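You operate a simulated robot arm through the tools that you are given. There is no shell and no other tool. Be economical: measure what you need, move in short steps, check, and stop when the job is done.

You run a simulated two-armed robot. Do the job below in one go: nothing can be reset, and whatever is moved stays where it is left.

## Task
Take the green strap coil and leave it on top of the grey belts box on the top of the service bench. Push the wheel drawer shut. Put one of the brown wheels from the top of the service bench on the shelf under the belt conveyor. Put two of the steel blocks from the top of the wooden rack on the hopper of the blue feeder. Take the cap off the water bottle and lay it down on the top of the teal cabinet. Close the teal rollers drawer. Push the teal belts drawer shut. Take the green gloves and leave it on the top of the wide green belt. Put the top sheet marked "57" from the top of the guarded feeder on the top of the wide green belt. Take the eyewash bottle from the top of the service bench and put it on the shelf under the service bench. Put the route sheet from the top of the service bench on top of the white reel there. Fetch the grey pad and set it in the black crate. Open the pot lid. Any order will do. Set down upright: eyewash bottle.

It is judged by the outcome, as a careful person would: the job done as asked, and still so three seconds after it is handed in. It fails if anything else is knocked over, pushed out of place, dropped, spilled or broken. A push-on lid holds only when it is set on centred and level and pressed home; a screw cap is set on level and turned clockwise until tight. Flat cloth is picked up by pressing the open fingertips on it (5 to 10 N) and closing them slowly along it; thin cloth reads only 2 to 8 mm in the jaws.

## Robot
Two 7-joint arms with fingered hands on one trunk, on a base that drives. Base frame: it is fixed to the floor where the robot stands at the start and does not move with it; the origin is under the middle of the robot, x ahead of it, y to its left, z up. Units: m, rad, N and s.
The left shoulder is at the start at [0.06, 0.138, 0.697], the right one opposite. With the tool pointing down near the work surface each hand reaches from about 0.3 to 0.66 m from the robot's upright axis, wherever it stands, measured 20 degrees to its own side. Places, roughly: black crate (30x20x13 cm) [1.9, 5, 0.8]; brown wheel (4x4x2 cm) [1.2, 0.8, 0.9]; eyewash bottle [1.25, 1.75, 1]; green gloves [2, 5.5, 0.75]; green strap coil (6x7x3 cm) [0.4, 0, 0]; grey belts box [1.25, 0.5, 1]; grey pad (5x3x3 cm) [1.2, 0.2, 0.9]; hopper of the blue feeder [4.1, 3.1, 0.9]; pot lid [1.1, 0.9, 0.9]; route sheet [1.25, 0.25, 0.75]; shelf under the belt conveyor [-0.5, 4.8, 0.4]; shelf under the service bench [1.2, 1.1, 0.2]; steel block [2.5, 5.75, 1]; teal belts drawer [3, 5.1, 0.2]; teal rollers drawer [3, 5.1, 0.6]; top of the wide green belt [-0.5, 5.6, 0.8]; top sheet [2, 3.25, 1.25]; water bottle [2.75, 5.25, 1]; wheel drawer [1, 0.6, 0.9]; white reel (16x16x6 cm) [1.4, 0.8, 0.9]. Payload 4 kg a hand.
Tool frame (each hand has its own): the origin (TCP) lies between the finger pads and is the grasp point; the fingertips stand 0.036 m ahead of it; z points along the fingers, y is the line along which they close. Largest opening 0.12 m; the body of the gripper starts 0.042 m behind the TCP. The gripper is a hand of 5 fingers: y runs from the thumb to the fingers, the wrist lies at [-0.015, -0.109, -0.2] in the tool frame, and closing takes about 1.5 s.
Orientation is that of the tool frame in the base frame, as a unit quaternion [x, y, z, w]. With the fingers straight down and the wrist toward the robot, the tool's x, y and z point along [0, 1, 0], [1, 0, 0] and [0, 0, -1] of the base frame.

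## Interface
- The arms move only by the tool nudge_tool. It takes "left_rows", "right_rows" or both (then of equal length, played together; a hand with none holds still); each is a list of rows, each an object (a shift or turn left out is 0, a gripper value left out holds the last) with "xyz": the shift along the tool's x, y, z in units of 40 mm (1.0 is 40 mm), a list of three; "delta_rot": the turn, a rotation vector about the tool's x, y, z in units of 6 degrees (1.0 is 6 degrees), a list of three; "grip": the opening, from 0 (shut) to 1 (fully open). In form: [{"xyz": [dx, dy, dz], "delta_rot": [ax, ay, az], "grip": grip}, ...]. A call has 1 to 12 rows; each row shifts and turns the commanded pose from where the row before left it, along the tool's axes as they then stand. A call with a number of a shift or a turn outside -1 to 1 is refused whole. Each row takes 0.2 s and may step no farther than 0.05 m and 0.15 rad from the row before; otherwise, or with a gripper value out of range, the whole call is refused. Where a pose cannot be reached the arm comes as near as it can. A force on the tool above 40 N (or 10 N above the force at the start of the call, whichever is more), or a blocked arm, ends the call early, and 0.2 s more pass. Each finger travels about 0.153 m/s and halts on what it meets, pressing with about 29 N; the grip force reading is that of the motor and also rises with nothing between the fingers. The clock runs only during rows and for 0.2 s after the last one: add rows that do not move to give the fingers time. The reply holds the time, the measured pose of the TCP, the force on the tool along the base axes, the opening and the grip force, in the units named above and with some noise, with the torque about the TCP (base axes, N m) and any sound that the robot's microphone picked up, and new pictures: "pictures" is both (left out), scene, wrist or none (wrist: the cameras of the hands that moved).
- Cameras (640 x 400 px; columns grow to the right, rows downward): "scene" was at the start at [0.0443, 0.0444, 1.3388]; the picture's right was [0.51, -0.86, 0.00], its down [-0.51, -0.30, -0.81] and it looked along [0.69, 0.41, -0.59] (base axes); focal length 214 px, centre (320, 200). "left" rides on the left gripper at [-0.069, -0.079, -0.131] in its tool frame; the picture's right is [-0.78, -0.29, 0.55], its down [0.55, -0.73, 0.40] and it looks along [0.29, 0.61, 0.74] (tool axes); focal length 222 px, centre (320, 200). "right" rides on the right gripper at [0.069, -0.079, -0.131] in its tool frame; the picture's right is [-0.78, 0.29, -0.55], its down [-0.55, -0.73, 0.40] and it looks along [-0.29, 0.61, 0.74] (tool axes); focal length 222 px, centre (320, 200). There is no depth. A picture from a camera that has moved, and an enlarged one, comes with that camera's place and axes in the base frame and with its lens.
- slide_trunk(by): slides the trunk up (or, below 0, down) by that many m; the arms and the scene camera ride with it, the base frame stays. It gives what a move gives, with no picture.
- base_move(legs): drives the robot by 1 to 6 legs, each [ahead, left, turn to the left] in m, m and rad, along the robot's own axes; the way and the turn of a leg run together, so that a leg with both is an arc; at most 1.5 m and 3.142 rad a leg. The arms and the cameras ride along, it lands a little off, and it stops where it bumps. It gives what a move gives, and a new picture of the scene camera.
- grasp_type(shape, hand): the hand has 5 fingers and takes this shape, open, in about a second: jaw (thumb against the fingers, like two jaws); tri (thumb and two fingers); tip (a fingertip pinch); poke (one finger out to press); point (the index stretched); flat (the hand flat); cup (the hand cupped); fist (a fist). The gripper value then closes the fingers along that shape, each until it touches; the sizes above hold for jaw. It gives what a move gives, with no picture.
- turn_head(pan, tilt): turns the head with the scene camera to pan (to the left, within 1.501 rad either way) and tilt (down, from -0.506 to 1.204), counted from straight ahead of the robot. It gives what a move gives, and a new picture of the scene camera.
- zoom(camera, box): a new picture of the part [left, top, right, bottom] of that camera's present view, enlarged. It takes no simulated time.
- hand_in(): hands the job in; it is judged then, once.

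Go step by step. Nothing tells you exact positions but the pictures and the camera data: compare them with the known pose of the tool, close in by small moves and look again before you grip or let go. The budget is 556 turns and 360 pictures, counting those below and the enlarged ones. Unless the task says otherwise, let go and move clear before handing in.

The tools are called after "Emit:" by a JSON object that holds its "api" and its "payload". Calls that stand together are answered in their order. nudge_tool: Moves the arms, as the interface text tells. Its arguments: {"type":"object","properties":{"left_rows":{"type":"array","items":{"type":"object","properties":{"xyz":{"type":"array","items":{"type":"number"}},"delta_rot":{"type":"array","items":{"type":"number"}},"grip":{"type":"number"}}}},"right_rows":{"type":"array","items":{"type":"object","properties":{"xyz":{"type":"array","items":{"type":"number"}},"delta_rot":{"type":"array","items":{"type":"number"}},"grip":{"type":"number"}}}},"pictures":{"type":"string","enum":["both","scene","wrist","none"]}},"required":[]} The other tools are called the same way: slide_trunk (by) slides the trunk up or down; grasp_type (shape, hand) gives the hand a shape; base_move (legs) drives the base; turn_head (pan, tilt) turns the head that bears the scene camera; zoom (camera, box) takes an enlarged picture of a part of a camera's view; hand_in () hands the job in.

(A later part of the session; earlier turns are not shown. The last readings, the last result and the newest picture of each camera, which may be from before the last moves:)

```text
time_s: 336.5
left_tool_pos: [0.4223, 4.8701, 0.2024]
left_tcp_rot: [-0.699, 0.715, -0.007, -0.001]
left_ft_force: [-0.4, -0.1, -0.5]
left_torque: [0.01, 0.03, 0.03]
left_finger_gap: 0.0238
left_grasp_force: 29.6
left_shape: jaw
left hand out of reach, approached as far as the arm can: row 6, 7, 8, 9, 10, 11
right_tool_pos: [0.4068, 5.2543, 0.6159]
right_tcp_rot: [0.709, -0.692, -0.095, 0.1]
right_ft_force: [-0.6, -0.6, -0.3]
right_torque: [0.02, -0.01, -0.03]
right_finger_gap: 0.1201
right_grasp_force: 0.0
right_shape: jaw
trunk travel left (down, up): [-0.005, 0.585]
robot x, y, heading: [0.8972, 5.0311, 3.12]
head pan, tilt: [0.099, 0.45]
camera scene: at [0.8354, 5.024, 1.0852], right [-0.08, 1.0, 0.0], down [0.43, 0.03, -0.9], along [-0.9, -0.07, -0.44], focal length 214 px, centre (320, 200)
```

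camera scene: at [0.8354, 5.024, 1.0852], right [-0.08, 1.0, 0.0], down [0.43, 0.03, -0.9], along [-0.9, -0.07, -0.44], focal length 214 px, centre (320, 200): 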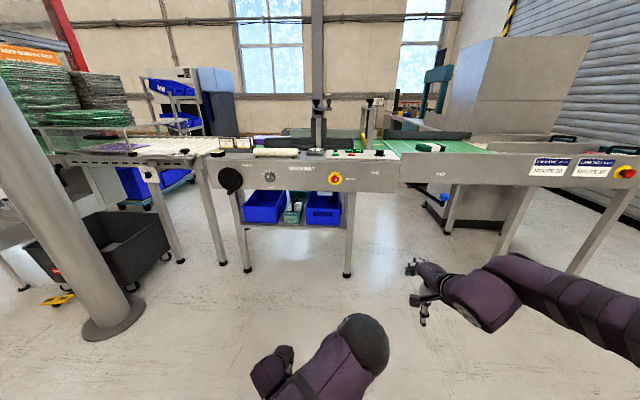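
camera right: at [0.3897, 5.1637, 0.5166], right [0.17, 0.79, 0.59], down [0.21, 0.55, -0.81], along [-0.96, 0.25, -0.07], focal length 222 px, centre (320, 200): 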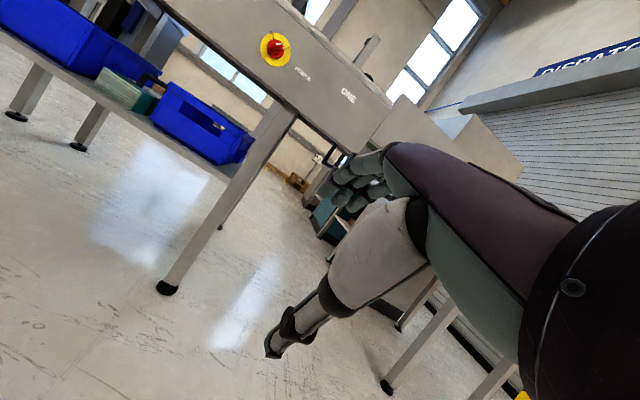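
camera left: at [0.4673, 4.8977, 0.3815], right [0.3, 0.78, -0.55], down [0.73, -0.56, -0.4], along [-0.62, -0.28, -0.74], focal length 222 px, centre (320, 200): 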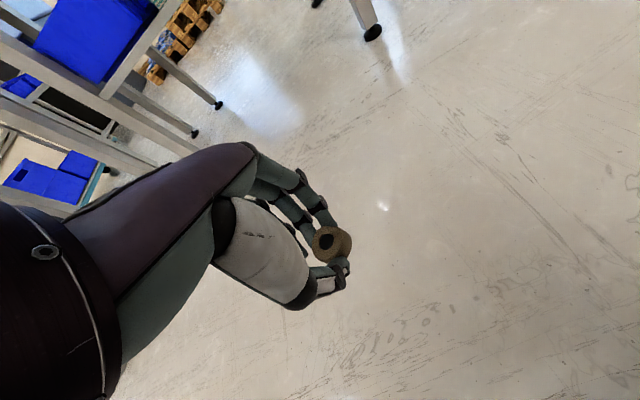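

The left arm is in a folded branch. Raise it, move out, and come down again.

Emit:
{"api": "nudge_tool", "payload": {"left_rows": [{"xyz": [0, 0, -1]}, {"xyz": [0, 0, -1]}, {"xyz": [0.3, 0, -1]}, {"xyz": [0.5, 0, -1]}, {"xyz": [0.5, 0, -1]}, {"xyz": [0.5, 0, -1]}, {"xyz": [0.5, 0, -1]}, {"xyz": [0.5, 0, -1]}, {"xyz": [0.5, 0, -1]}, {"xyz": [0, 0, -1]}, {"xyz": [0, 0, -1]}, {"xyz": [0, 0, -1]}], "pictures": "none"}}

Emit:
{"api": "nudge_tool", "payload": {"left_rows": [{"xyz": [0, 1, 0]}, {"xyz": [0, 1, 0]}, {"xyz": [0, 1, 0]}, {"xyz": [0, 0.5, 0]}, {"xyz": [0, 0, 1]}, {"xyz": [0, 0, 1]}, {"xyz": [0, 0, 1]}, {"xyz": [0, 0, 1]}, {"xyz": [0, 0, 1]}, {"xyz": [0, 0, 1]}, {"xyz": [0, 0, 1]}], "pictures": "scene"}}

```text
time_s: 339.1
left_tool_pos: [0.4157, 4.7412, 0.6871]
left_tcp_rot: [-0.699, 0.715, -0.007, 0.0]
left_ft_force: [-0.2, 0.7, -0.7]
left_torque: [0.0, 0.01, -0.01]
left_finger_gap: 0.0234
left_grasp_force: 29.7
left_shape: jaw
right_tool_pos: [0.407, 5.2542, 0.6156]
right_tcp_rot: [0.708, -0.692, -0.096, 0.1]
right_ft_force: [0.1, 0.1, 0.0]
right_torque: [-0.04, 0.0, 0.01]
right_finger_gap: 0.1201
right_grasp_force: 0.2
right_shape: jaw
trunk travel left (down, up): [-0.005, 0.585]
robot x, y, heading: [0.9027, 5.0322, 3.13]
head pan, tilt: [0.099, 0.45]
```

```text
time_s: 341.5
left_tool_pos: [0.2748, 4.7444, 0.4073]
left_tcp_rot: [-0.699, 0.715, -0.006, -0.001]
left_ft_force: [0.3, -0.3, -0.1]
left_torque: [0.01, 0.01, 0.0]
left_finger_gap: 0.0236
left_grasp_force: 29.0
left_shape: jaw
right_tool_pos: [0.4077, 5.2535, 0.6161]
right_tcp_rot: [0.708, -0.692, -0.096, 0.101]
right_ft_force: [0.5, -0.2, 0.3]
right_torque: [-0.01, -0.01, 0.0]
right_finger_gap: 0.1199
right_grasp_force: 0.0
right_shape: jaw
trunk travel left (down, up): [-0.005, 0.585]
robot x, y, heading: [0.8989, 5.0328, 3.118]
head pan, tilt: [0.099, 0.45]
camera scene: at [0.8358, 5.024, 1.0853], right [-0.08, 1.0, 0.0], down [0.43, 0.03, -0.9], along [-0.9, -0.07, -0.44], focal length 214 px, centre (320, 200)
```

scene: 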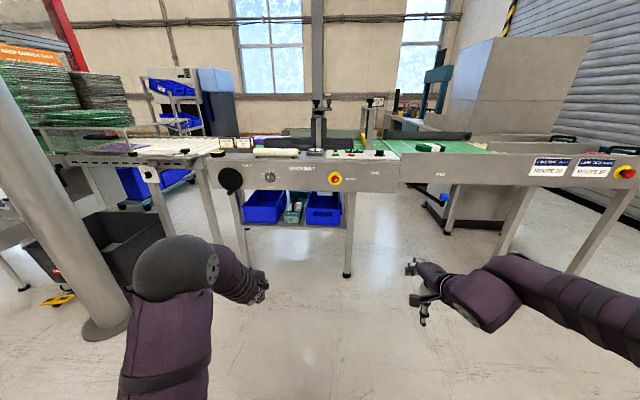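

Emit:
{"api": "nudge_tool", "payload": {"left_rows": [{"xyz": [0, 0, 1]}, {"xyz": [0, 0, 1]}, {"xyz": [0, 0, 1]}, {"xyz": [0, 0, 1]}, {"xyz": [0, 0, 1]}, {"xyz": [0, 0, 1]}, {"xyz": [0, 0, 1]}, {"xyz": [0, 0, 0.8]}, {"xyz": [0, 0, 0.5]}, {"xyz": [0, 0, 0]}], "pictures": "none"}}

Emit:
{"api": "nudge_tool", "payload": {"left_rows": [{"xyz": [0, 0, 0.2]}, {"xyz": [0, 0, 0.2]}, {"xyz": [0, 0, 0]}], "pictures": "wrist"}}

```text
time_s: 343.7
left_tool_pos: [0.2776, 4.741, 0.0727]
left_tcp_rot: [-0.7, 0.714, -0.004, 0.0]
left_ft_force: [-0.2, -0.6, -1.2]
left_torque: [0.01, 0.03, -0.02]
left_finger_gap: 0.0236
left_grasp_force: 28.7
left_shape: jaw
right_tool_pos: [0.4062, 5.2534, 0.6163]
right_tcp_rot: [0.708, -0.692, -0.096, 0.101]
right_ft_force: [-0.2, 0.7, 0.3]
right_torque: [0.0, -0.02, -0.02]
right_finger_gap: 0.1199
right_grasp_force: 0.0
right_shape: jaw
trunk travel left (down, up): [-0.005, 0.585]
robot x, y, heading: [0.8976, 5.0332, 3.121]
head pan, tilt: [0.099, 0.45]
```

```text
time_s: 344.5
left_tool_pos: [0.2777, 4.7409, 0.0585]
left_tcp_rot: [-0.7, 0.715, -0.005, -0.001]
left_ft_force: [0.4, 0.3, 0.0]
left_torque: [0.02, -0.01, 0.0]
left_finger_gap: 0.0236
left_grasp_force: 29.2
left_shape: jaw
right_tool_pos: [0.4065, 5.2554, 0.6164]
right_tcp_rot: [0.708, -0.692, -0.096, 0.101]
right_ft_force: [0.1, -1.6, -0.2]
right_torque: [0.02, -0.02, 0.0]
right_finger_gap: 0.1201
right_grasp_force: 0.0
right_shape: jaw
trunk travel left (down, up): [-0.005, 0.585]
robot x, y, heading: [0.8995, 5.0338, 3.126]
head pan, tilt: [0.099, 0.45]
camera left: at [0.3571, 4.8084, 0.1876], right [0.31, 0.77, -0.55], down [0.72, -0.57, -0.39], along [-0.61, -0.28, -0.74], focal length 222 px, centre (320, 200)
```

left: 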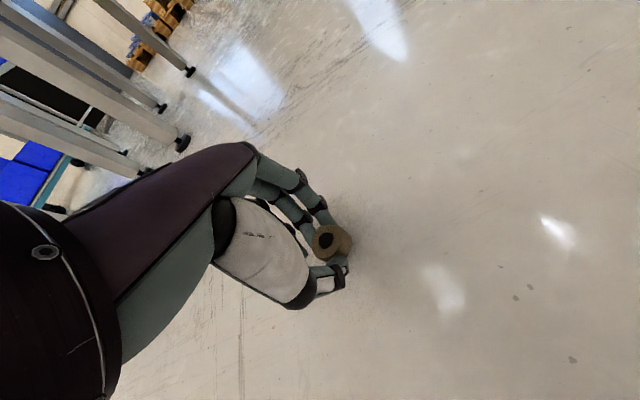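

Emit:
{"api": "nudge_tool", "payload": {"left_rows": [{"xyz": [0, 0, 0.15]}, {"xyz": [0, 0, 0.15]}, {"xyz": [0, 0, 0.1]}, {"xyz": [0, 0, 0]}], "pictures": "none"}}

```text
time_s: 345.5
left_tool_pos: [0.2775, 4.7413, 0.0407]
left_tcp_rot: [-0.698, 0.716, -0.006, -0.001]
left_ft_force: [-0.1, -0.5, 0.1]
left_torque: [-0.01, 0.0, 0.0]
left_finger_gap: 0.0237
left_grasp_force: 28.8
left_shape: jaw
right_tool_pos: [0.4061, 5.254, 0.6164]
right_tcp_rot: [0.709, -0.692, -0.096, 0.101]
right_ft_force: [0.5, 0.2, 0.5]
right_torque: [0.04, -0.02, -0.02]
right_finger_gap: 0.1201
right_grasp_force: 0.0
right_shape: jaw
trunk travel left (down, up): [-0.005, 0.585]
robot x, y, heading: [0.8995, 5.0321, 3.123]
head pan, tilt: [0.099, 0.45]
```

Emit:
{"api": "nudge_tool", "payload": {"left_rows": [{"grip": 0.3}, {"grip": 0.45}, {"grip": 0.6}, {"grip": 0.6}, {"xyz": [0, 0, -0.5]}, {"xyz": [0, 0, -0.8]}, {"xyz": [0, 0, -0.9]}, {"xyz": [0, 0, -0.9]}, {"xyz": [0, 0, -0.9]}, {"xyz": [0, 0, -0.9]}], "pictures": "wrist"}}

```text
time_s: 347.7
left_tool_pos: [0.279, 4.74, 0.2379]
left_tcp_rot: [-0.699, 0.716, -0.006, 0.0]
left_ft_force: [-0.7, 0.1, -0.3]
left_torque: [-0.01, 0.01, 0.0]
left_finger_gap: 0.0719
left_grasp_force: 0.0
left_shape: jaw
right_tool_pos: [0.4059, 5.2537, 0.6166]
right_tcp_rot: [0.708, -0.693, -0.097, 0.101]
right_ft_force: [-0.9, -0.5, -0.3]
right_torque: [-0.02, -0.01, 0.02]
right_finger_gap: 0.1197
right_grasp_force: 0.2
right_shape: jaw
trunk travel left (down, up): [-0.005, 0.585]
robot x, y, heading: [0.8991, 5.0323, 3.127]
head pan, tilt: [0.099, 0.45]
camera left: at [0.3575, 4.809, 0.3682], right [0.31, 0.77, -0.55], down [0.73, -0.57, -0.39], along [-0.61, -0.28, -0.74], focal length 222 px, centre (320, 200)
```

left: 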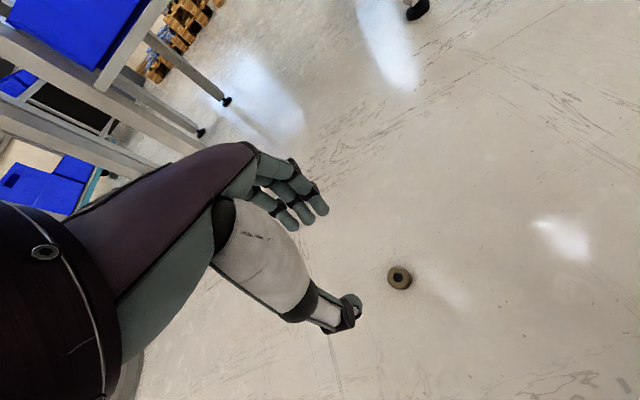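

The wheel is flat on the floor at (0.276, 4.740). Switch to fingertip pinch, yaw the wrist left and pitch 45°.

Emit:
{"api": "grasp_type", "payload": {"shape": "tip", "hand": "left"}}

Emit:
{"api": "nudge_tool", "payload": {"left_rows": [{"xyz": [0, -0.5, -0.5], "delta_rot": [0, 0, 1]}, {"xyz": [0, -0.5, 0], "delta_rot": [0, 0, 1]}, {"delta_rot": [0, 0, 1]}, {"delta_rot": [0, 0, 1]}, {"delta_rot": [0, 0, 1]}, {"delta_rot": [0, 0, 1]}, {"delta_rot": [0, 0, 1]}, {"delta_rot": [0, 0, 1]}, {"delta_rot": [0, 0, 1]}, {"delta_rot": [0, 0, 1]}, {"delta_rot": [0, 0, 1]}, {"delta_rot": [0, 0, 1]}], "pictures": "none"}}

Emit:
{"api": "nudge_tool", "payload": {"left_rows": [{"delta_rot": [0, 0, 1]}, {"delta_rot": [0, 0, 1]}, {"delta_rot": [0, 0, 1]}, {"delta_rot": [0, 1, 0]}, {"delta_rot": [0, 1, 0]}, {"delta_rot": [0, 1, 0]}, {"delta_rot": [0, 1, 0]}, {"delta_rot": [0, 1, 0]}, {"delta_rot": [0, 1, 0]}, {"delta_rot": [0, 1, 0]}, {"delta_rot": [0, 0.5, 0]}, {"xyz": [0, 0, 0]}], "pictures": "wrist"}}

```text
time_s: 348.6
left_tool_pos: [0.2769, 4.7412, 0.2385]
left_tcp_rot: [-0.699, 0.715, -0.006, -0.001]
left_ft_force: [-1.1, -0.3, 0.3]
left_torque: [0.0, 0.0, 0.01]
left_finger_gap: 0.1199
left_grasp_force: 0.0
left_shape: tip
right_tool_pos: [0.4055, 5.2551, 0.616]
right_tcp_rot: [0.707, -0.693, -0.097, 0.1]
right_ft_force: [-0.6, 0.9, -0.2]
right_torque: [0.02, 0.02, -0.01]
right_finger_gap: 0.1198
right_grasp_force: 0.1
right_shape: jaw
trunk travel left (down, up): [-0.005, 0.585]
robot x, y, heading: [0.8951, 5.0309, 3.124]
head pan, tilt: [0.099, 0.45]
```

```text
time_s: 351.2
left_tool_pos: [0.3181, 4.7397, 0.2576]
left_tcp_rot: [-0.144, 0.99, -0.005, 0.002]
left_ft_force: [-0.1, -0.6, 0.7]
left_torque: [0.0, 0.0, 0.02]
left_finger_gap: 0.1199
left_grasp_force: 0.0
left_shape: tip
right_tool_pos: [0.4074, 5.2536, 0.6169]
right_tcp_rot: [0.708, -0.692, -0.096, 0.101]
right_ft_force: [-0.3, 0.4, 0.1]
right_torque: [-0.03, 0.01, -0.02]
right_finger_gap: 0.12
right_grasp_force: 0.1
right_shape: jaw
trunk travel left (down, up): [-0.005, 0.585]
robot x, y, heading: [0.8977, 5.0326, 3.121]
head pan, tilt: [0.099, 0.45]
```

```text
time_s: 353.8
left_tool_pos: [0.3177, 4.7394, 0.2581]
left_tcp_rot: [0.012, 0.925, 0.001, -0.381]
left_ft_force: [-0.6, 0.9, -0.3]
left_torque: [0.04, 0.03, -0.01]
left_finger_gap: 0.1198
left_grasp_force: 0.0
left_shape: tip
right_tool_pos: [0.4071, 5.2534, 0.6164]
right_tcp_rot: [0.708, -0.692, -0.095, 0.1]
right_ft_force: [-0.8, 0.1, -0.9]
right_torque: [-0.02, 0.02, 0.0]
right_finger_gap: 0.12
right_grasp_force: 0.1
right_shape: jaw
trunk travel left (down, up): [-0.005, 0.585]
robot x, y, heading: [0.8999, 5.0262, 3.119]
head pan, tilt: [0.099, 0.45]
camera left: at [0.4567, 4.6569, 0.3023], right [0.17, -0.3, -0.94], down [-0.69, -0.72, 0.11], along [-0.71, 0.63, -0.33], focal length 222 px, centre (320, 200)
```

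left: 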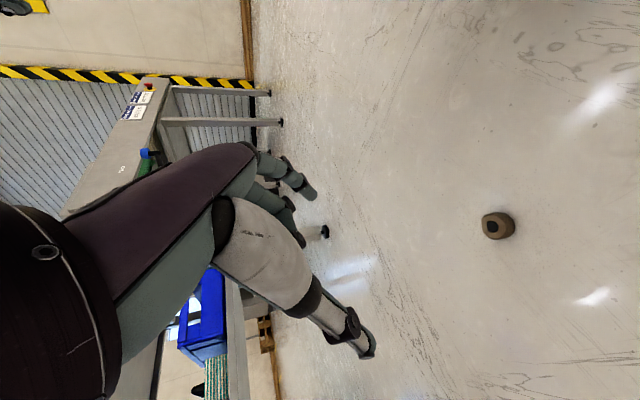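

Emit:
{"api": "nudge_tool", "payload": {"left_rows": [{"xyz": [-0.73, 0.01, 0.858]}, {"xyz": [-0.73, 0.01, 0.858]}, {"xyz": [-0.73, 0.01, 0.858]}, {"xyz": [-0.73, 0.01, 0.858]}, {"xyz": [-0.35, 0, 0.42], "grip": 0.6}, {"xyz": [0, 0, 0]}], "pictures": "wrist"}}

```text
time_s: 355.2
left_tool_pos: [0.3033, 4.7388, 0.0561]
left_tcp_rot: [0.013, 0.925, 0.001, -0.379]
left_ft_force: [0.3, -0.3, -0.9]
left_torque: [0.03, 0.0, 0.0]
left_finger_gap: 0.0724
left_grasp_force: 0.0
left_shape: tip
right_tool_pos: [0.4071, 5.2533, 0.6163]
right_tcp_rot: [0.709, -0.692, -0.096, 0.101]
right_ft_force: [0.7, 0.2, 0.7]
right_torque: [-0.02, 0.02, 0.04]
right_finger_gap: 0.12
right_grasp_force: 0.0
right_shape: jaw
trunk travel left (down, up): [-0.005, 0.585]
robot x, y, heading: [0.8984, 5.0312, 3.121]
head pan, tilt: [0.099, 0.45]
camera left: at [0.4425, 4.6563, 0.1012], right [0.17, -0.3, -0.94], down [-0.69, -0.72, 0.11], along [-0.71, 0.63, -0.33], focal length 222 px, centre (320, 200)
```

left: 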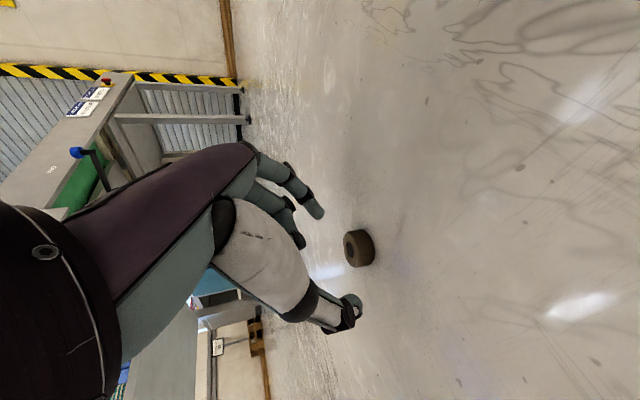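

Emit:
{"api": "nudge_tool", "payload": {"left_rows": [{"xyz": [-0.33, 0.05, 0.43]}, {"xyz": [0, 0, 0]}, {"grip": 0.3}, {"grip": 0.15}, {"grip": 0}, {"grip": 0}, {"grip": 0}], "pictures": "wrist"}}

```text
time_s: 356.8
left_tool_pos: [0.3021, 4.7391, 0.0345]
left_tcp_rot: [0.012, 0.925, 0.001, -0.379]
left_ft_force: [0.3, -0.5, 0.5]
left_torque: [0.0, -0.02, -0.01]
left_finger_gap: 0.0227
left_grasp_force: 28.8
left_shape: tip
right_tool_pos: [0.4059, 5.254, 0.616]
right_tcp_rot: [0.709, -0.692, -0.096, 0.1]
right_ft_force: [-1.0, 0.4, 0.2]
right_torque: [0.02, -0.02, 0.03]
right_finger_gap: 0.1199
right_grasp_force: 0.0
right_shape: jaw
trunk travel left (down, up): [-0.005, 0.585]
robot x, y, heading: [0.8967, 5.0297, 3.122]
head pan, tilt: [0.099, 0.45]
camera left: at [0.4406, 4.6568, 0.0796], right [0.17, -0.3, -0.94], down [-0.69, -0.72, 0.11], along [-0.71, 0.63, -0.33], focal length 222 px, centre (320, 200)
```

left: 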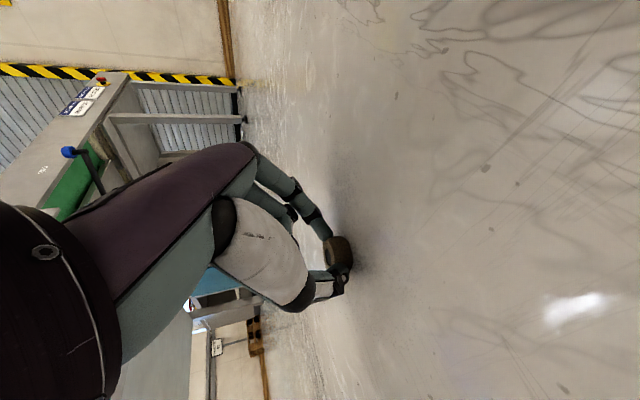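

Gripped. Lift straight up to z≈0.475.

Emit:
{"api": "nudge_tool", "payload": {"left_rows": [{"xyz": [0.35, 0, -0.36]}, {"xyz": [0.7, 0, -0.71]}, {"xyz": [0.7, 0, -0.71]}, {"xyz": [0.7, 0, -0.71]}, {"xyz": [0.7, 0, -0.71]}, {"xyz": [0.7, 0, -0.71]}, {"xyz": [0.7, 0, -0.71]}, {"xyz": [0.7, 0, -0.71]}, {"xyz": [0.7, 0, -0.71]}, {"xyz": [0.7, 0, -0.71]}, {"xyz": [0.7, 0, -0.71]}, {"xyz": [0.7, 0, -0.71]}], "pictures": "both"}}

```text
time_s: 359.4
left_tool_pos: [0.2975, 4.7453, 0.4937]
left_tcp_rot: [0.012, 0.926, 0.001, -0.378]
left_ft_force: [-0.3, -1.0, -0.7]
left_torque: [0.03, -0.03, 0.01]
left_finger_gap: 0.0222
left_grasp_force: 28.8
left_shape: tip
right_tool_pos: [0.4068, 5.2532, 0.6166]
right_tcp_rot: [0.708, -0.692, -0.096, 0.101]
right_ft_force: [0.3, -0.5, 0.0]
right_torque: [-0.02, -0.02, 0.04]
right_finger_gap: 0.1201
right_grasp_force: 0.1
right_shape: jaw
trunk travel left (down, up): [-0.005, 0.585]
robot x, y, heading: [0.9003, 5.0299, 3.127]
head pan, tilt: [0.099, 0.45]
camera scene: at [0.8354, 5.0239, 1.0851], right [-0.08, 1.0, 0.0], down [0.43, 0.03, -0.9], along [-0.9, -0.07, -0.44], focal length 214 px, centre (320, 200)
camera left: at [0.4369, 4.6624, 0.5378], right [0.17, -0.3, -0.94], down [-0.69, -0.72, 0.11], along [-0.71, 0.63, -0.33], focal length 222 px, centre (320, 200)
```

scene: 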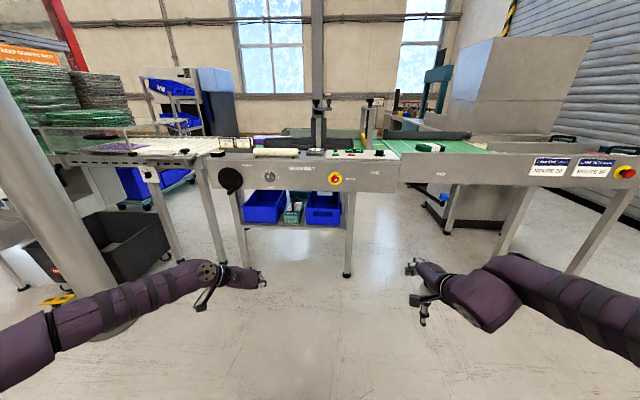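
left: 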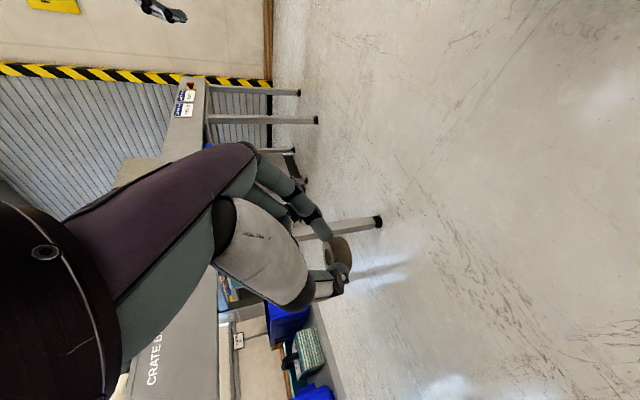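

Elbow clearance to the dark bin is a concern; raise the trunk and lower the hand so the elbow rides higher.

Emit:
{"api": "slide_trunk", "payload": {"by": 0.35}}

Emit:
{"api": "nudge_tool", "payload": {"left_rows": [{"xyz": [-0.7, 0, 0.71]}, {"xyz": [-0.7, 0, 0.71]}, {"xyz": [-0.7, 0, 0.71]}, {"xyz": [-0.7, 0, 0.71]}, {"xyz": [-0.7, 0, 0.71]}, {"xyz": [-0.7, 0, 0.71]}, {"xyz": [-0.7, 0, 0.71]}, {"xyz": [-0.7, 0, 0.71]}, {"xyz": [-0.5, 0, 0.5]}], "pictures": "none"}}

Emit:
{"api": "turn_head", "payload": {"pan": 0.5, "tilt": 0.7}}

```text
time_s: 362.8
left_tool_pos: [0.2983, 4.7456, 0.8436]
left_tcp_rot: [0.012, 0.925, 0.001, -0.379]
left_ft_force: [-0.1, -0.1, -0.6]
left_torque: [-0.01, -0.03, 0.01]
left_finger_gap: 0.0222
left_grasp_force: 29.2
left_shape: tip
right_tool_pos: [0.4066, 5.254, 0.9657]
right_tcp_rot: [0.709, -0.692, -0.096, 0.1]
right_ft_force: [0.5, -0.2, 1.6]
right_torque: [0.0, -0.01, 0.03]
right_finger_gap: 0.1202
right_grasp_force: 0.0
right_shape: jaw
trunk travel left (down, up): [-0.355, 0.235]
robot x, y, heading: [0.9019, 5.0314, 3.124]
head pan, tilt: [0.099, 0.45]
```

```text
time_s: 364.8
left_tool_pos: [0.2987, 4.7437, 0.496]
left_tcp_rot: [0.012, 0.925, 0.0, -0.379]
left_ft_force: [0.2, 0.5, -0.1]
left_torque: [0.01, 0.01, -0.02]
left_finger_gap: 0.0221
left_grasp_force: 28.8
left_shape: tip
right_tool_pos: [0.4075, 5.2542, 0.9649]
right_tcp_rot: [0.708, -0.692, -0.096, 0.1]
right_ft_force: [-0.2, 0.3, 0.2]
right_torque: [-0.02, -0.04, -0.01]
right_finger_gap: 0.1199
right_grasp_force: 0.1
right_shape: jaw
trunk travel left (down, up): [-0.355, 0.235]
robot x, y, heading: [0.901, 5.0336, 3.123]
head pan, tilt: [0.099, 0.45]
```

```text
time_s: 365.7
left_tool_pos: [0.2981, 4.742, 0.4983]
left_tcp_rot: [0.012, 0.925, -0.001, -0.379]
left_ft_force: [0.0, 0.1, 0.3]
left_torque: [-0.02, -0.07, -0.01]
left_finger_gap: 0.0221
left_grasp_force: 29.4
left_shape: tip
right_tool_pos: [0.4079, 5.2538, 0.9656]
right_tcp_rot: [0.708, -0.692, -0.096, 0.1]
right_ft_force: [-0.7, -0.5, -0.5]
right_torque: [0.03, 0.01, -0.01]
right_finger_gap: 0.1202
right_grasp_force: 0.0
right_shape: jaw
trunk travel left (down, up): [-0.355, 0.235]
robot x, y, heading: [0.8965, 5.0296, 3.119]
head pan, tilt: [0.499, 0.7]
camera scene: at [0.8517, 4.9922, 1.413], right [-0.46, 0.89, 0.0], down [0.57, 0.3, -0.77], along [-0.68, -0.35, -0.64], focal length 214 px, centre (320, 200)
```

scene: 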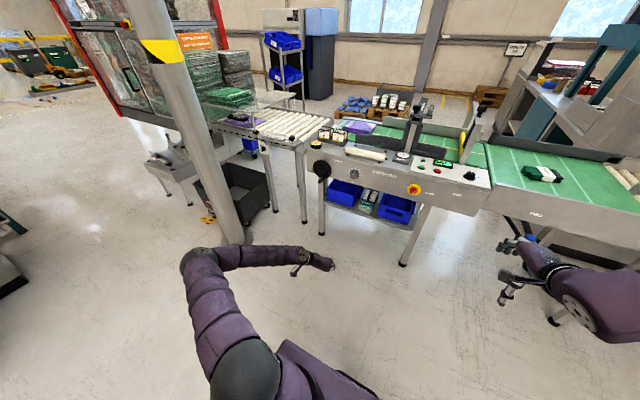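

Elbow is now high. Drive forward toward the shelf.

Emit:
{"api": "base_move", "payload": {"legs": [[0.44, -0.075, 0.01]]}}

Emit:
{"api": "zoom", "payload": {"camera": "left", "box": [0, 0, 640, 400]}}

```text
time_s: 368.3
left_tool_pos: [-0.1226, 4.8281, 0.4972]
left_tcp_rot: [0.015, 0.925, 0.002, -0.38]
left_ft_force: [0.3, -1.0, -0.5]
left_torque: [0.02, -0.03, 0.02]
left_finger_gap: 0.022
left_grasp_force: 29.4
left_shape: tip
right_tool_pos: [-0.0109, 5.3399, 0.9664]
right_tcp_rot: [0.706, -0.695, -0.096, 0.099]
right_ft_force: [0.3, 1.6, 0.2]
right_torque: [0.01, -0.04, 0.03]
right_finger_gap: 0.1201
right_grasp_force: 0.1
right_shape: jaw
trunk travel left (down, up): [-0.355, 0.235]
robot x, y, heading: [0.4778, 5.1157, 3.116]
head pan, tilt: [0.499, 0.7]
camera scene: at [0.4323, 5.0755, 1.413], right [-0.46, 0.89, 0.0], down [0.57, 0.29, -0.76], along [-0.68, -0.35, -0.64], focal length 214 px, centre (320, 200)
```

scene: 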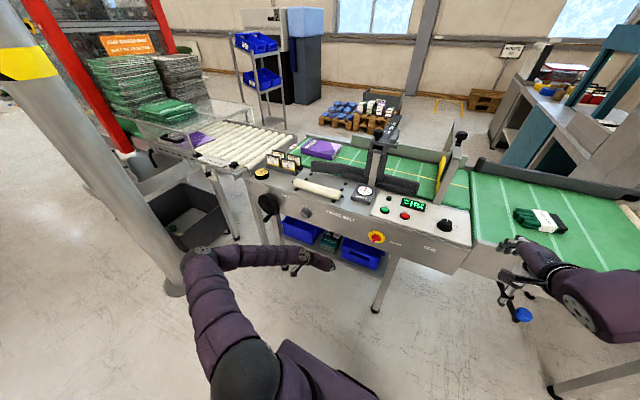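

```text
1.00 times, centred on (320, 200) of left (not enlarged: the box is as wide or as high as the picture)
camera zoom: at [0.0161, 4.7454, 0.542], right [0.17, -0.3, -0.94], down [-0.69, -0.71, 0.11], along [-0.7, 0.63, -0.33], focal length 222 px, centre (320, 200)
```

zoom: 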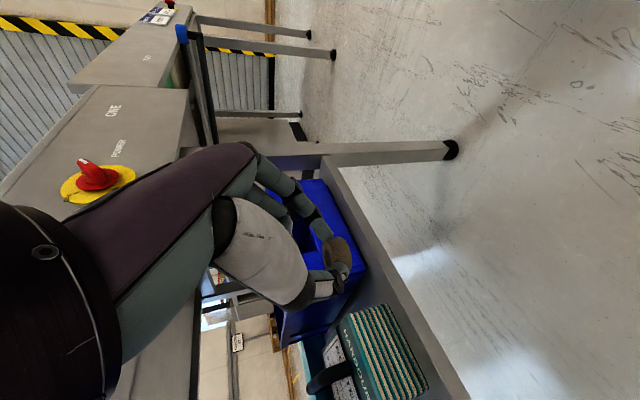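

Emit:
{"api": "zoom", "payload": {"camera": "left", "box": [260, 160, 480, 400]}}

```text
1.67 times, centred on (370, 280) of left
camera zoom: at [0.0161, 4.7454, 0.542], right [0.17, -0.3, -0.94], down [-0.69, -0.71, 0.11], along [-0.7, 0.63, -0.33], focal length 370 px, centre (237, 67)
```

zoom: 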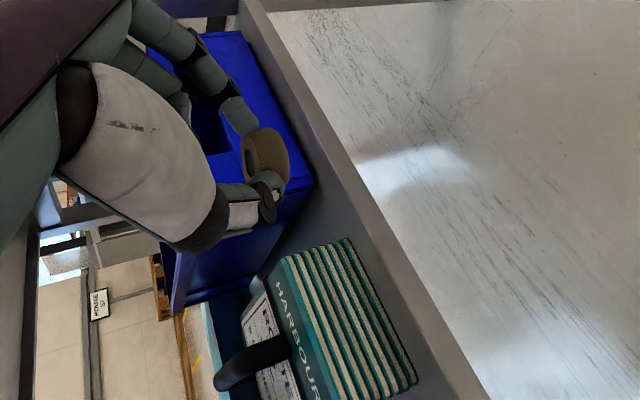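

The pocket between bin (corner y≈4.858) and box (y≈4.804) is confirmed. Advance horizontally to x≈−0.22.

Emit:
{"api": "nudge_tool", "payload": {"left_rows": [{"xyz": [0.6, 0.02, 0.6]}, {"xyz": [0.6, 0.02, 0.6]}, {"xyz": [0.5, 0.03, 0.5]}, {"xyz": [0, 0, 0]}], "pictures": "wrist"}}

Emit:
{"api": "zoom", "payload": {"camera": "left", "box": [260, 160, 480, 400]}}

```text
time_s: 369.3
left_tool_pos: [-0.2175, 4.834, 0.4975]
left_tcp_rot: [0.015, 0.925, 0.001, -0.379]
left_ft_force: [0.1, -0.2, -0.2]
left_torque: [0.01, -0.03, -0.05]
left_finger_gap: 0.0223
left_grasp_force: 28.9
left_shape: tip
right_tool_pos: [-0.0104, 5.341, 0.966]
right_tcp_rot: [0.706, -0.695, -0.097, 0.1]
right_ft_force: [0.9, 0.2, -0.1]
right_torque: [-0.01, -0.01, 0.0]
right_finger_gap: 0.1196
right_grasp_force: 0.0
right_shape: jaw
trunk travel left (down, up): [-0.355, 0.235]
robot x, y, heading: [0.4779, 5.1113, 3.116]
head pan, tilt: [0.499, 0.7]
camera left: at [-0.0791, 4.7494, 0.5409], right [0.17, -0.3, -0.94], down [-0.69, -0.71, 0.11], along [-0.7, 0.63, -0.33], focal length 222 px, centre (320, 200)
```

left: 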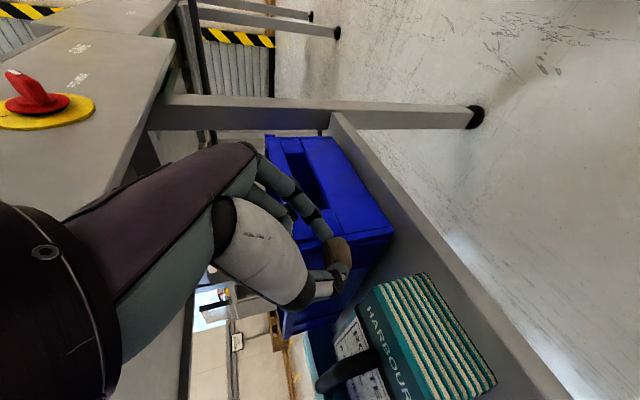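

```text
1.67 times, centred on (370, 280) of left
camera zoom: at [-0.0791, 4.7494, 0.5409], right [0.17, -0.3, -0.94], down [-0.69, -0.71, 0.11], along [-0.7, 0.63, -0.33], focal length 370 px, centre (237, 67)
```

zoom: 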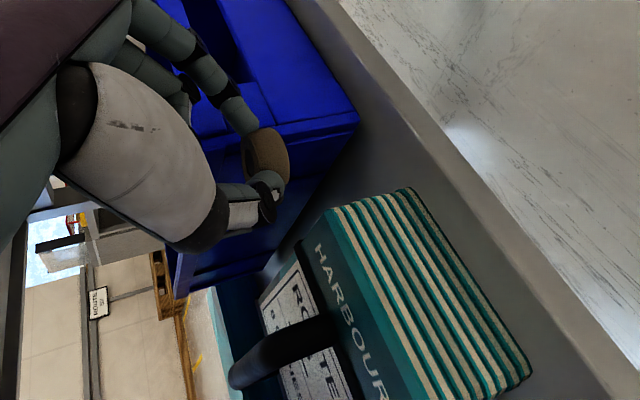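

Emit:
{"api": "nudge_tool", "payload": {"left_rows": [{"xyz": [0.25, -0.04, 0.25]}, {"xyz": [-0.6, 0, 0.6]}, {"xyz": [-0.5, 0, 0.5]}, {"xyz": [0, 0, 0]}], "pictures": "wrist"}}

Emit:
{"api": "zoom", "payload": {"camera": "left", "box": [260, 160, 480, 400]}}

```text
time_s: 370.3
left_tool_pos: [-0.2317, 4.8313, 0.4349]
left_tcp_rot: [0.015, 0.925, 0.002, -0.38]
left_ft_force: [0.0, -0.6, -0.9]
left_torque: [0.0, 0.01, 0.04]
left_finger_gap: 0.0219
left_grasp_force: 29.3
left_shape: tip
right_tool_pos: [-0.0113, 5.3393, 0.9656]
right_tcp_rot: [0.706, -0.695, -0.096, 0.101]
right_ft_force: [0.5, -0.1, -0.4]
right_torque: [-0.01, 0.01, 0.03]
right_finger_gap: 0.1197
right_grasp_force: 0.1
right_shape: jaw
trunk travel left (down, up): [-0.355, 0.235]
robot x, y, heading: [0.4843, 5.1178, 3.117]
head pan, tilt: [0.499, 0.7]
camera left: at [-0.0937, 4.7478, 0.4797], right [0.17, -0.3, -0.94], down [-0.69, -0.71, 0.11], along [-0.7, 0.63, -0.33], focal length 222 px, centre (320, 200)
```

left: 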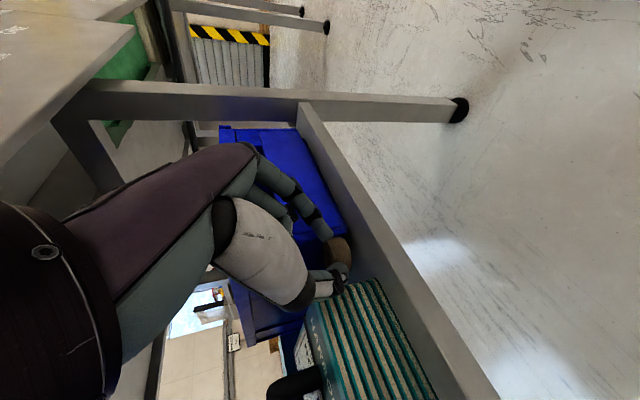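

```text
1.67 times, centred on (370, 280) of left
camera zoom: at [-0.0937, 4.7478, 0.4797], right [0.17, -0.3, -0.94], down [-0.69, -0.71, 0.11], along [-0.7, 0.63, -0.33], focal length 370 px, centre (237, 67)
```

zoom: 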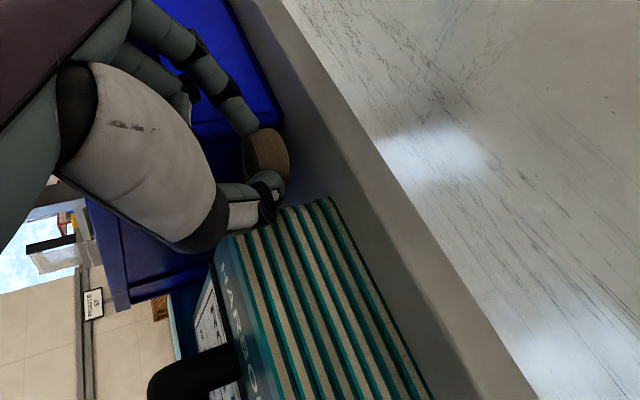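

Emit:
{"api": "nudge_tool", "payload": {"left_rows": [{"xyz": [-0.15, 0.04, 0.15]}, {"xyz": [-0.1, 0, 0.1]}, {"xyz": [0, 0, 0]}], "pictures": "none"}}

Emit:
{"api": "nudge_tool", "payload": {"left_rows": [{"xyz": [-0.08, 0, 0.08]}, {"xyz": [-0.08, 0, 0.08]}, {"xyz": [0, 0, 0]}], "pictures": "wrist"}}

```text
time_s: 371.1
left_tool_pos: [-0.232, 4.8336, 0.4205]
left_tcp_rot: [0.016, 0.925, 0.001, -0.379]
left_ft_force: [0.5, 0.9, -0.3]
left_torque: [0.0, 0.0, 0.01]
left_finger_gap: 0.0216
left_grasp_force: 29.0
left_shape: tip
right_tool_pos: [-0.0104, 5.3395, 0.9665]
right_tcp_rot: [0.706, -0.695, -0.096, 0.1]
right_ft_force: [0.8, 0.0, -0.1]
right_torque: [0.0, -0.04, 0.0]
right_finger_gap: 0.12
right_grasp_force: 0.0
right_shape: jaw
trunk travel left (down, up): [-0.355, 0.235]
robot x, y, heading: [0.4789, 5.1151, 3.114]
head pan, tilt: [0.499, 0.7]
```

```text
time_s: 371.9
left_tool_pos: [-0.2328, 4.8324, 0.4131]
left_tcp_rot: [0.015, 0.925, 0.002, -0.38]
left_ft_force: [2.7, -2.4, 9.4]
left_torque: [0.05, 0.22, 0.06]
left_finger_gap: 0.0221
left_grasp_force: 29.1
left_shape: tip
right_tool_pos: [-0.0108, 5.3399, 0.9669]
right_tcp_rot: [0.706, -0.694, -0.096, 0.1]
right_ft_force: [0.4, -0.6, -0.4]
right_torque: [0.02, 0.03, 0.04]
right_finger_gap: 0.1199
right_grasp_force: 0.1
right_shape: jaw
trunk travel left (down, up): [-0.355, 0.235]
robot x, y, heading: [0.4827, 5.1141, 3.119]
head pan, tilt: [0.499, 0.7]
camera left: at [-0.0943, 4.75, 0.4573], right [0.16, -0.3, -0.94], down [-0.69, -0.71, 0.11], along [-0.7, 0.63, -0.33], focal length 222 px, centre (320, 200)
```

left: 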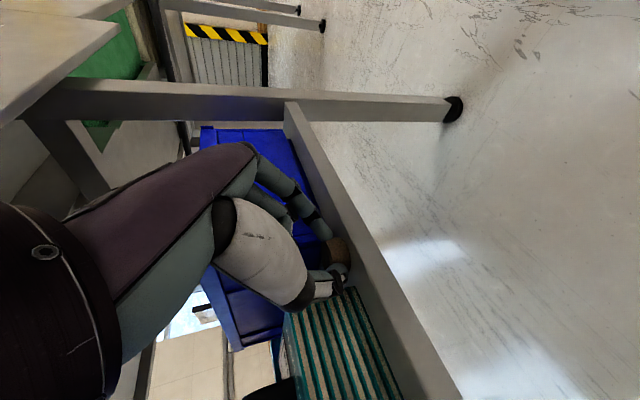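

Contact. Open slightly and withdraw straight back along the finger direction.

Emit:
{"api": "nudge_tool", "payload": {"left_rows": [{"grip": 0.25}, {"grip": 0.3}, {"grip": 0.35}, {"grip": 0.35}, {"xyz": [0, 0, -0.4]}, {"xyz": [0, 0, -0.6]}, {"xyz": [0, 0, -0.8]}, {"xyz": [0, 0, 0]}], "pictures": "wrist"}}

Emit:
{"api": "zoom", "payload": {"camera": "left", "box": [260, 160, 480, 400]}}

```text
time_s: 373.7
left_tool_pos: [-0.1823, 4.8304, 0.4622]
left_tcp_rot: [0.013, 0.925, 0.002, -0.38]
left_ft_force: [-1.0, -0.2, 0.5]
left_torque: [-0.01, 0.01, 0.0]
left_finger_gap: 0.0417
left_grasp_force: 0.1
left_shape: tip
right_tool_pos: [-0.0115, 5.34, 0.9663]
right_tcp_rot: [0.706, -0.695, -0.096, 0.101]
right_ft_force: [0.6, 0.1, -0.7]
right_torque: [0.01, 0.01, 0.0]
right_finger_gap: 0.1201
right_grasp_force: 0.0
right_shape: jaw
trunk travel left (down, up): [-0.355, 0.235]
robot x, y, heading: [0.4791, 5.1142, 3.114]
head pan, tilt: [0.499, 0.7]
camera left: at [-0.0431, 4.7476, 0.5073], right [0.17, -0.3, -0.94], down [-0.69, -0.71, 0.11], along [-0.7, 0.63, -0.33], focal length 222 px, centre (320, 200)
```

left: 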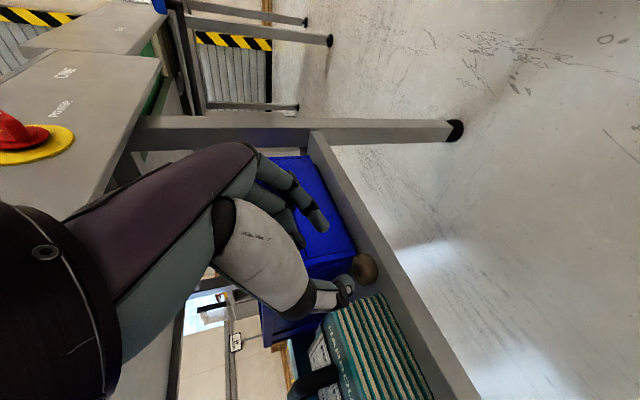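

```text
1.67 times, centred on (370, 280) of left
camera zoom: at [-0.0431, 4.7476, 0.5073], right [0.17, -0.3, -0.94], down [-0.69, -0.71, 0.11], along [-0.7, 0.63, -0.33], focal length 370 px, centre (237, 67)
```

zoom: 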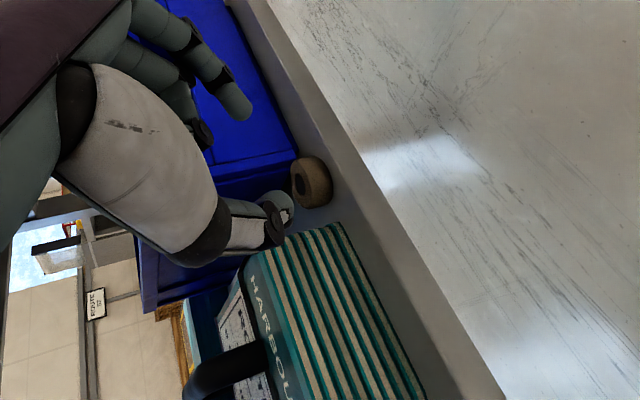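

The wheel rests on the shelf. Back out, reset both hands to fingers-down.

Emit:
{"api": "base_move", "payload": {"legs": [[-0.5, 0, 0]]}}

Emit:
{"api": "nudge_tool", "payload": {"left_rows": [{"xyz": [0.6, 0, -0.6], "delta_rot": [0, -1, 0], "grip": 1}, {"xyz": [0.6, 0, -0.7], "delta_rot": [0, -1, 0]}, {"xyz": [0.5, 0, -0.8], "delta_rot": [0, -1, 0]}, {"xyz": [0.4, 0, -0.8], "delta_rot": [0, -1, 0]}, {"xyz": [0.2, 0, -0.8], "delta_rot": [0, -1, 0]}, {"xyz": [0.1, 0, -0.9], "delta_rot": [0, -1, 0]}, {"xyz": [0, 0, -0.9], "delta_rot": [0, -1, 0]}, {"xyz": [0, 0, -0.9], "delta_rot": [0, -0.5, 0]}, {"xyz": [0, 0, -0.9], "delta_rot": [0, 0, -1]}, {"xyz": [0, 0, -0.9], "delta_rot": [0, 0, -1]}, {"xyz": [0, 0, -0.9], "delta_rot": [0, 0, -1]}, {"xyz": [0, 0, -0.9], "delta_rot": [0, 0, -1]}], "right_rows": [{"delta_rot": [1, 0, 0]}, {"delta_rot": [1, 0, 0]}, {"delta_rot": [0.6, 0, 0]}, {"xyz": [0, 0, -0.6]}, {"xyz": [0, 0, -0.6]}, {"xyz": [0, 0, -0.6]}, {"xyz": [0, 0, -0.6]}, {"xyz": [0, 0, -0.6]}, {"xyz": [0, 0, 0]}, {"xyz": [0, 0, 0]}, {"xyz": [0, 0, 0]}, {"xyz": [0, 0, 0]}], "pictures": "none"}}

Emit:
{"api": "nudge_tool", "payload": {"left_rows": [{"xyz": [0, 0, -0.5], "delta_rot": [0, 0, -1]}, {"delta_rot": [0, 0, -1]}, {"delta_rot": [0, 0, -1]}, {"delta_rot": [0, 0, -1]}, {"delta_rot": [0, 0, -1]}, {"delta_rot": [0, 0, -1]}, {"delta_rot": [0, 0, -1]}, {"delta_rot": [0, 0, -1]}, {"delta_rot": [0, 0, -1]}, {"delta_rot": [0, 0, -1]}, {"delta_rot": [0, 0, -1]}], "pictures": "none"}}

Emit:
{"api": "slide_trunk", "payload": {"by": 0.2}}

```text
time_s: 376.6
left_tool_pos: [0.3253, 4.8157, 0.4622]
left_tcp_rot: [0.013, 0.925, 0.001, -0.38]
left_ft_force: [0.0, -0.6, 0.2]
left_torque: [0.05, 0.0, 0.01]
left_finger_gap: 0.0415
left_grasp_force: 0.0
left_shape: tip
right_tool_pos: [0.4932, 5.3268, 0.9662]
right_tcp_rot: [0.707, -0.693, -0.097, 0.1]
right_ft_force: [0.5, -0.6, -0.6]
right_torque: [-0.06, 0.03, 0.01]
right_finger_gap: 0.1201
right_grasp_force: 0.1
right_shape: jaw
trunk travel left (down, up): [-0.355, 0.235]
robot x, y, heading: [0.9846, 5.1049, 3.122]
head pan, tilt: [0.499, 0.7]
camera scene: at [0.9388, 5.0635, 1.413], right [-0.46, 0.89, 0.0], down [0.57, 0.3, -0.76], along [-0.68, -0.35, -0.64], focal length 214 px, centre (320, 200)
```

scene: 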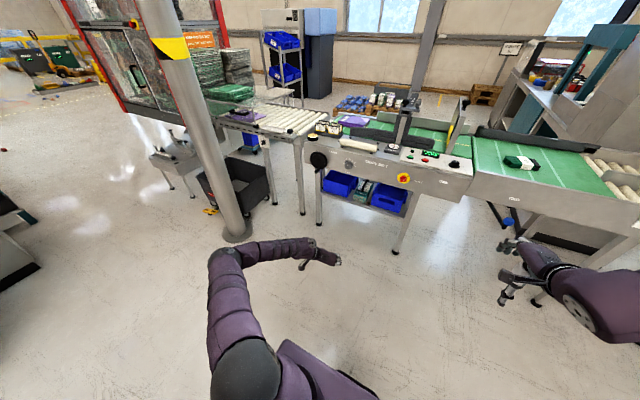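

```text
time_s: 379.2
left_tool_pos: [0.3377, 4.8221, 0.8941]
left_tcp_rot: [-0.197, 0.98, -0.004, 0.003]
left_ft_force: [0.2, -0.1, -0.8]
left_torque: [-0.02, 0.01, 0.02]
left_finger_gap: 0.1201
left_grasp_force: 0.1
left_shape: tip
right_tool_pos: [0.4926, 5.327, 1.085]
right_tcp_rot: [0.715, -0.699, -0.001, 0.004]
right_ft_force: [0.5, -0.5, 0.5]
right_torque: [0.01, -0.01, -0.01]
right_finger_gap: 0.1197
right_grasp_force: 0.0
right_shape: jaw
trunk travel left (down, up): [-0.355, 0.235]
robot x, y, heading: [0.9874, 5.1047, 3.12]
head pan, tilt: [0.499, 0.7]
```

```text
time_s: 381.6
left_tool_pos: [0.3392, 4.8192, 0.9114]
left_tcp_rot: [-0.699, 0.715, -0.006, -0.001]
left_ft_force: [0.7, -0.3, 0.3]
left_torque: [0.0, 0.04, 0.01]
left_finger_gap: 0.1198
left_grasp_force: 0.1
left_shape: tip
right_tool_pos: [0.4925, 5.3278, 1.0844]
right_tcp_rot: [0.715, -0.699, -0.001, 0.003]
right_ft_force: [-0.4, 0.4, 0.0]
right_torque: [0.04, 0.04, 0.0]
right_finger_gap: 0.12
right_grasp_force: 0.0
right_shape: jaw
trunk travel left (down, up): [-0.355, 0.235]
robot x, y, heading: [0.989, 5.1058, 3.125]
head pan, tilt: [0.499, 0.7]
```

```text
time_s: 383.8
left_tool_pos: [0.3391, 4.8186, 1.1116]
left_tcp_rot: [-0.698, 0.716, -0.005, -0.001]
left_ft_force: [-0.1, 0.1, 0.2]
left_torque: [-0.01, 0.01, 0.01]
left_finger_gap: 0.1196
left_grasp_force: 0.0
left_shape: tip
right_tool_pos: [0.4924, 5.3256, 1.2853]
right_tcp_rot: [0.715, -0.699, -0.001, 0.003]
right_ft_force: [0.1, -0.6, -0.3]
right_torque: [0.02, -0.01, 0.0]
right_finger_gap: 0.1197
right_grasp_force: 0.1
right_shape: jaw
trunk travel left (down, up): [-0.555, 0.035]
robot x, y, heading: [0.9846, 5.1039, 3.119]
head pan, tilt: [0.499, 0.7]
```

Turn to face −y and go to the guarded feeder.

Emit:
{"api": "base_move", "payload": {"legs": [[-0.15, 0, 0], [0, 0, 1.59], [0.6, 0.5, 0]]}}

Emit:
{"api": "turn_head", "payload": {"pan": 0, "tilt": 0.55}}

```text
time_s: 390.9
left_tool_pos: [1.7068, 4.411, 1.1113]
left_tcp_rot: [0.995, 0.1, 0.002, -0.003]
left_ft_force: [0.1, 1.2, 0.1]
left_torque: [-0.02, 0.01, 0.02]
left_finger_gap: 0.1199
left_grasp_force: 0.0
left_shape: tip
right_tool_pos: [1.1765, 4.4466, 1.2868]
right_tcp_rot: [0.992, 0.124, 0.002, 0.004]
right_ft_force: [0.4, 1.3, 1.0]
right_torque: [-0.05, 0.0, -0.01]
right_finger_gap: 0.1202
right_grasp_force: 0.1
right_shape: jaw
trunk travel left (down, up): [-0.555, 0.035]
robot x, y, heading: [1.2803, 4.9794, -1.365]
head pan, tilt: [0.499, 0.7]
stopped in leg 3: the robot was blocked; the commanded pose is now the measured one
camera scene: at [1.3333, 4.9428, 1.613], right [-0.76, -0.65, 0.0], down [-0.42, 0.49, -0.77], along [0.5, -0.58, -0.64], focal length 214 px, centre (320, 200)
```

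scene: 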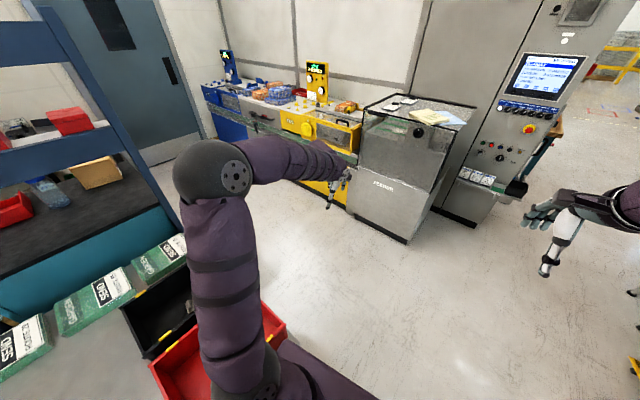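

```text
time_s: 391.8
left_tool_pos: [1.7046, 4.4089, 1.1104]
left_tcp_rot: [0.995, 0.1, 0.004, -0.005]
left_ft_force: [-0.1, 0.3, 0.1]
left_torque: [0.03, 0.01, 0.02]
left_finger_gap: 0.1197
left_grasp_force: 0.0
left_shape: tip
right_tool_pos: [1.1749, 4.4447, 1.2857]
right_tcp_rot: [0.992, 0.122, 0.002, 0.003]
right_ft_force: [0.7, 0.2, -0.4]
right_torque: [0.03, 0.0, 0.0]
right_finger_gap: 0.1198
right_grasp_force: 0.1
right_shape: jaw
trunk travel left (down, up): [-0.555, 0.035]
robot x, y, heading: [1.2854, 4.9741, -1.363]
head pan, tilt: [0.0, 0.55]
camera scene: at [1.2947, 4.9164, 1.6261], right [-0.98, -0.21, 0.0], down [-0.11, 0.51, -0.85], along [0.18, -0.83, -0.52], focal length 214 px, centre (320, 200)
```

scene: 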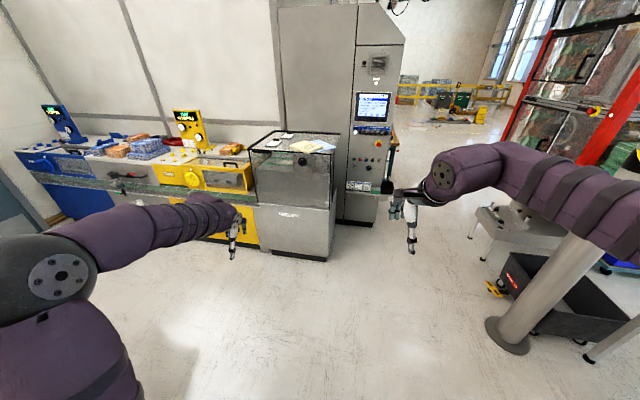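

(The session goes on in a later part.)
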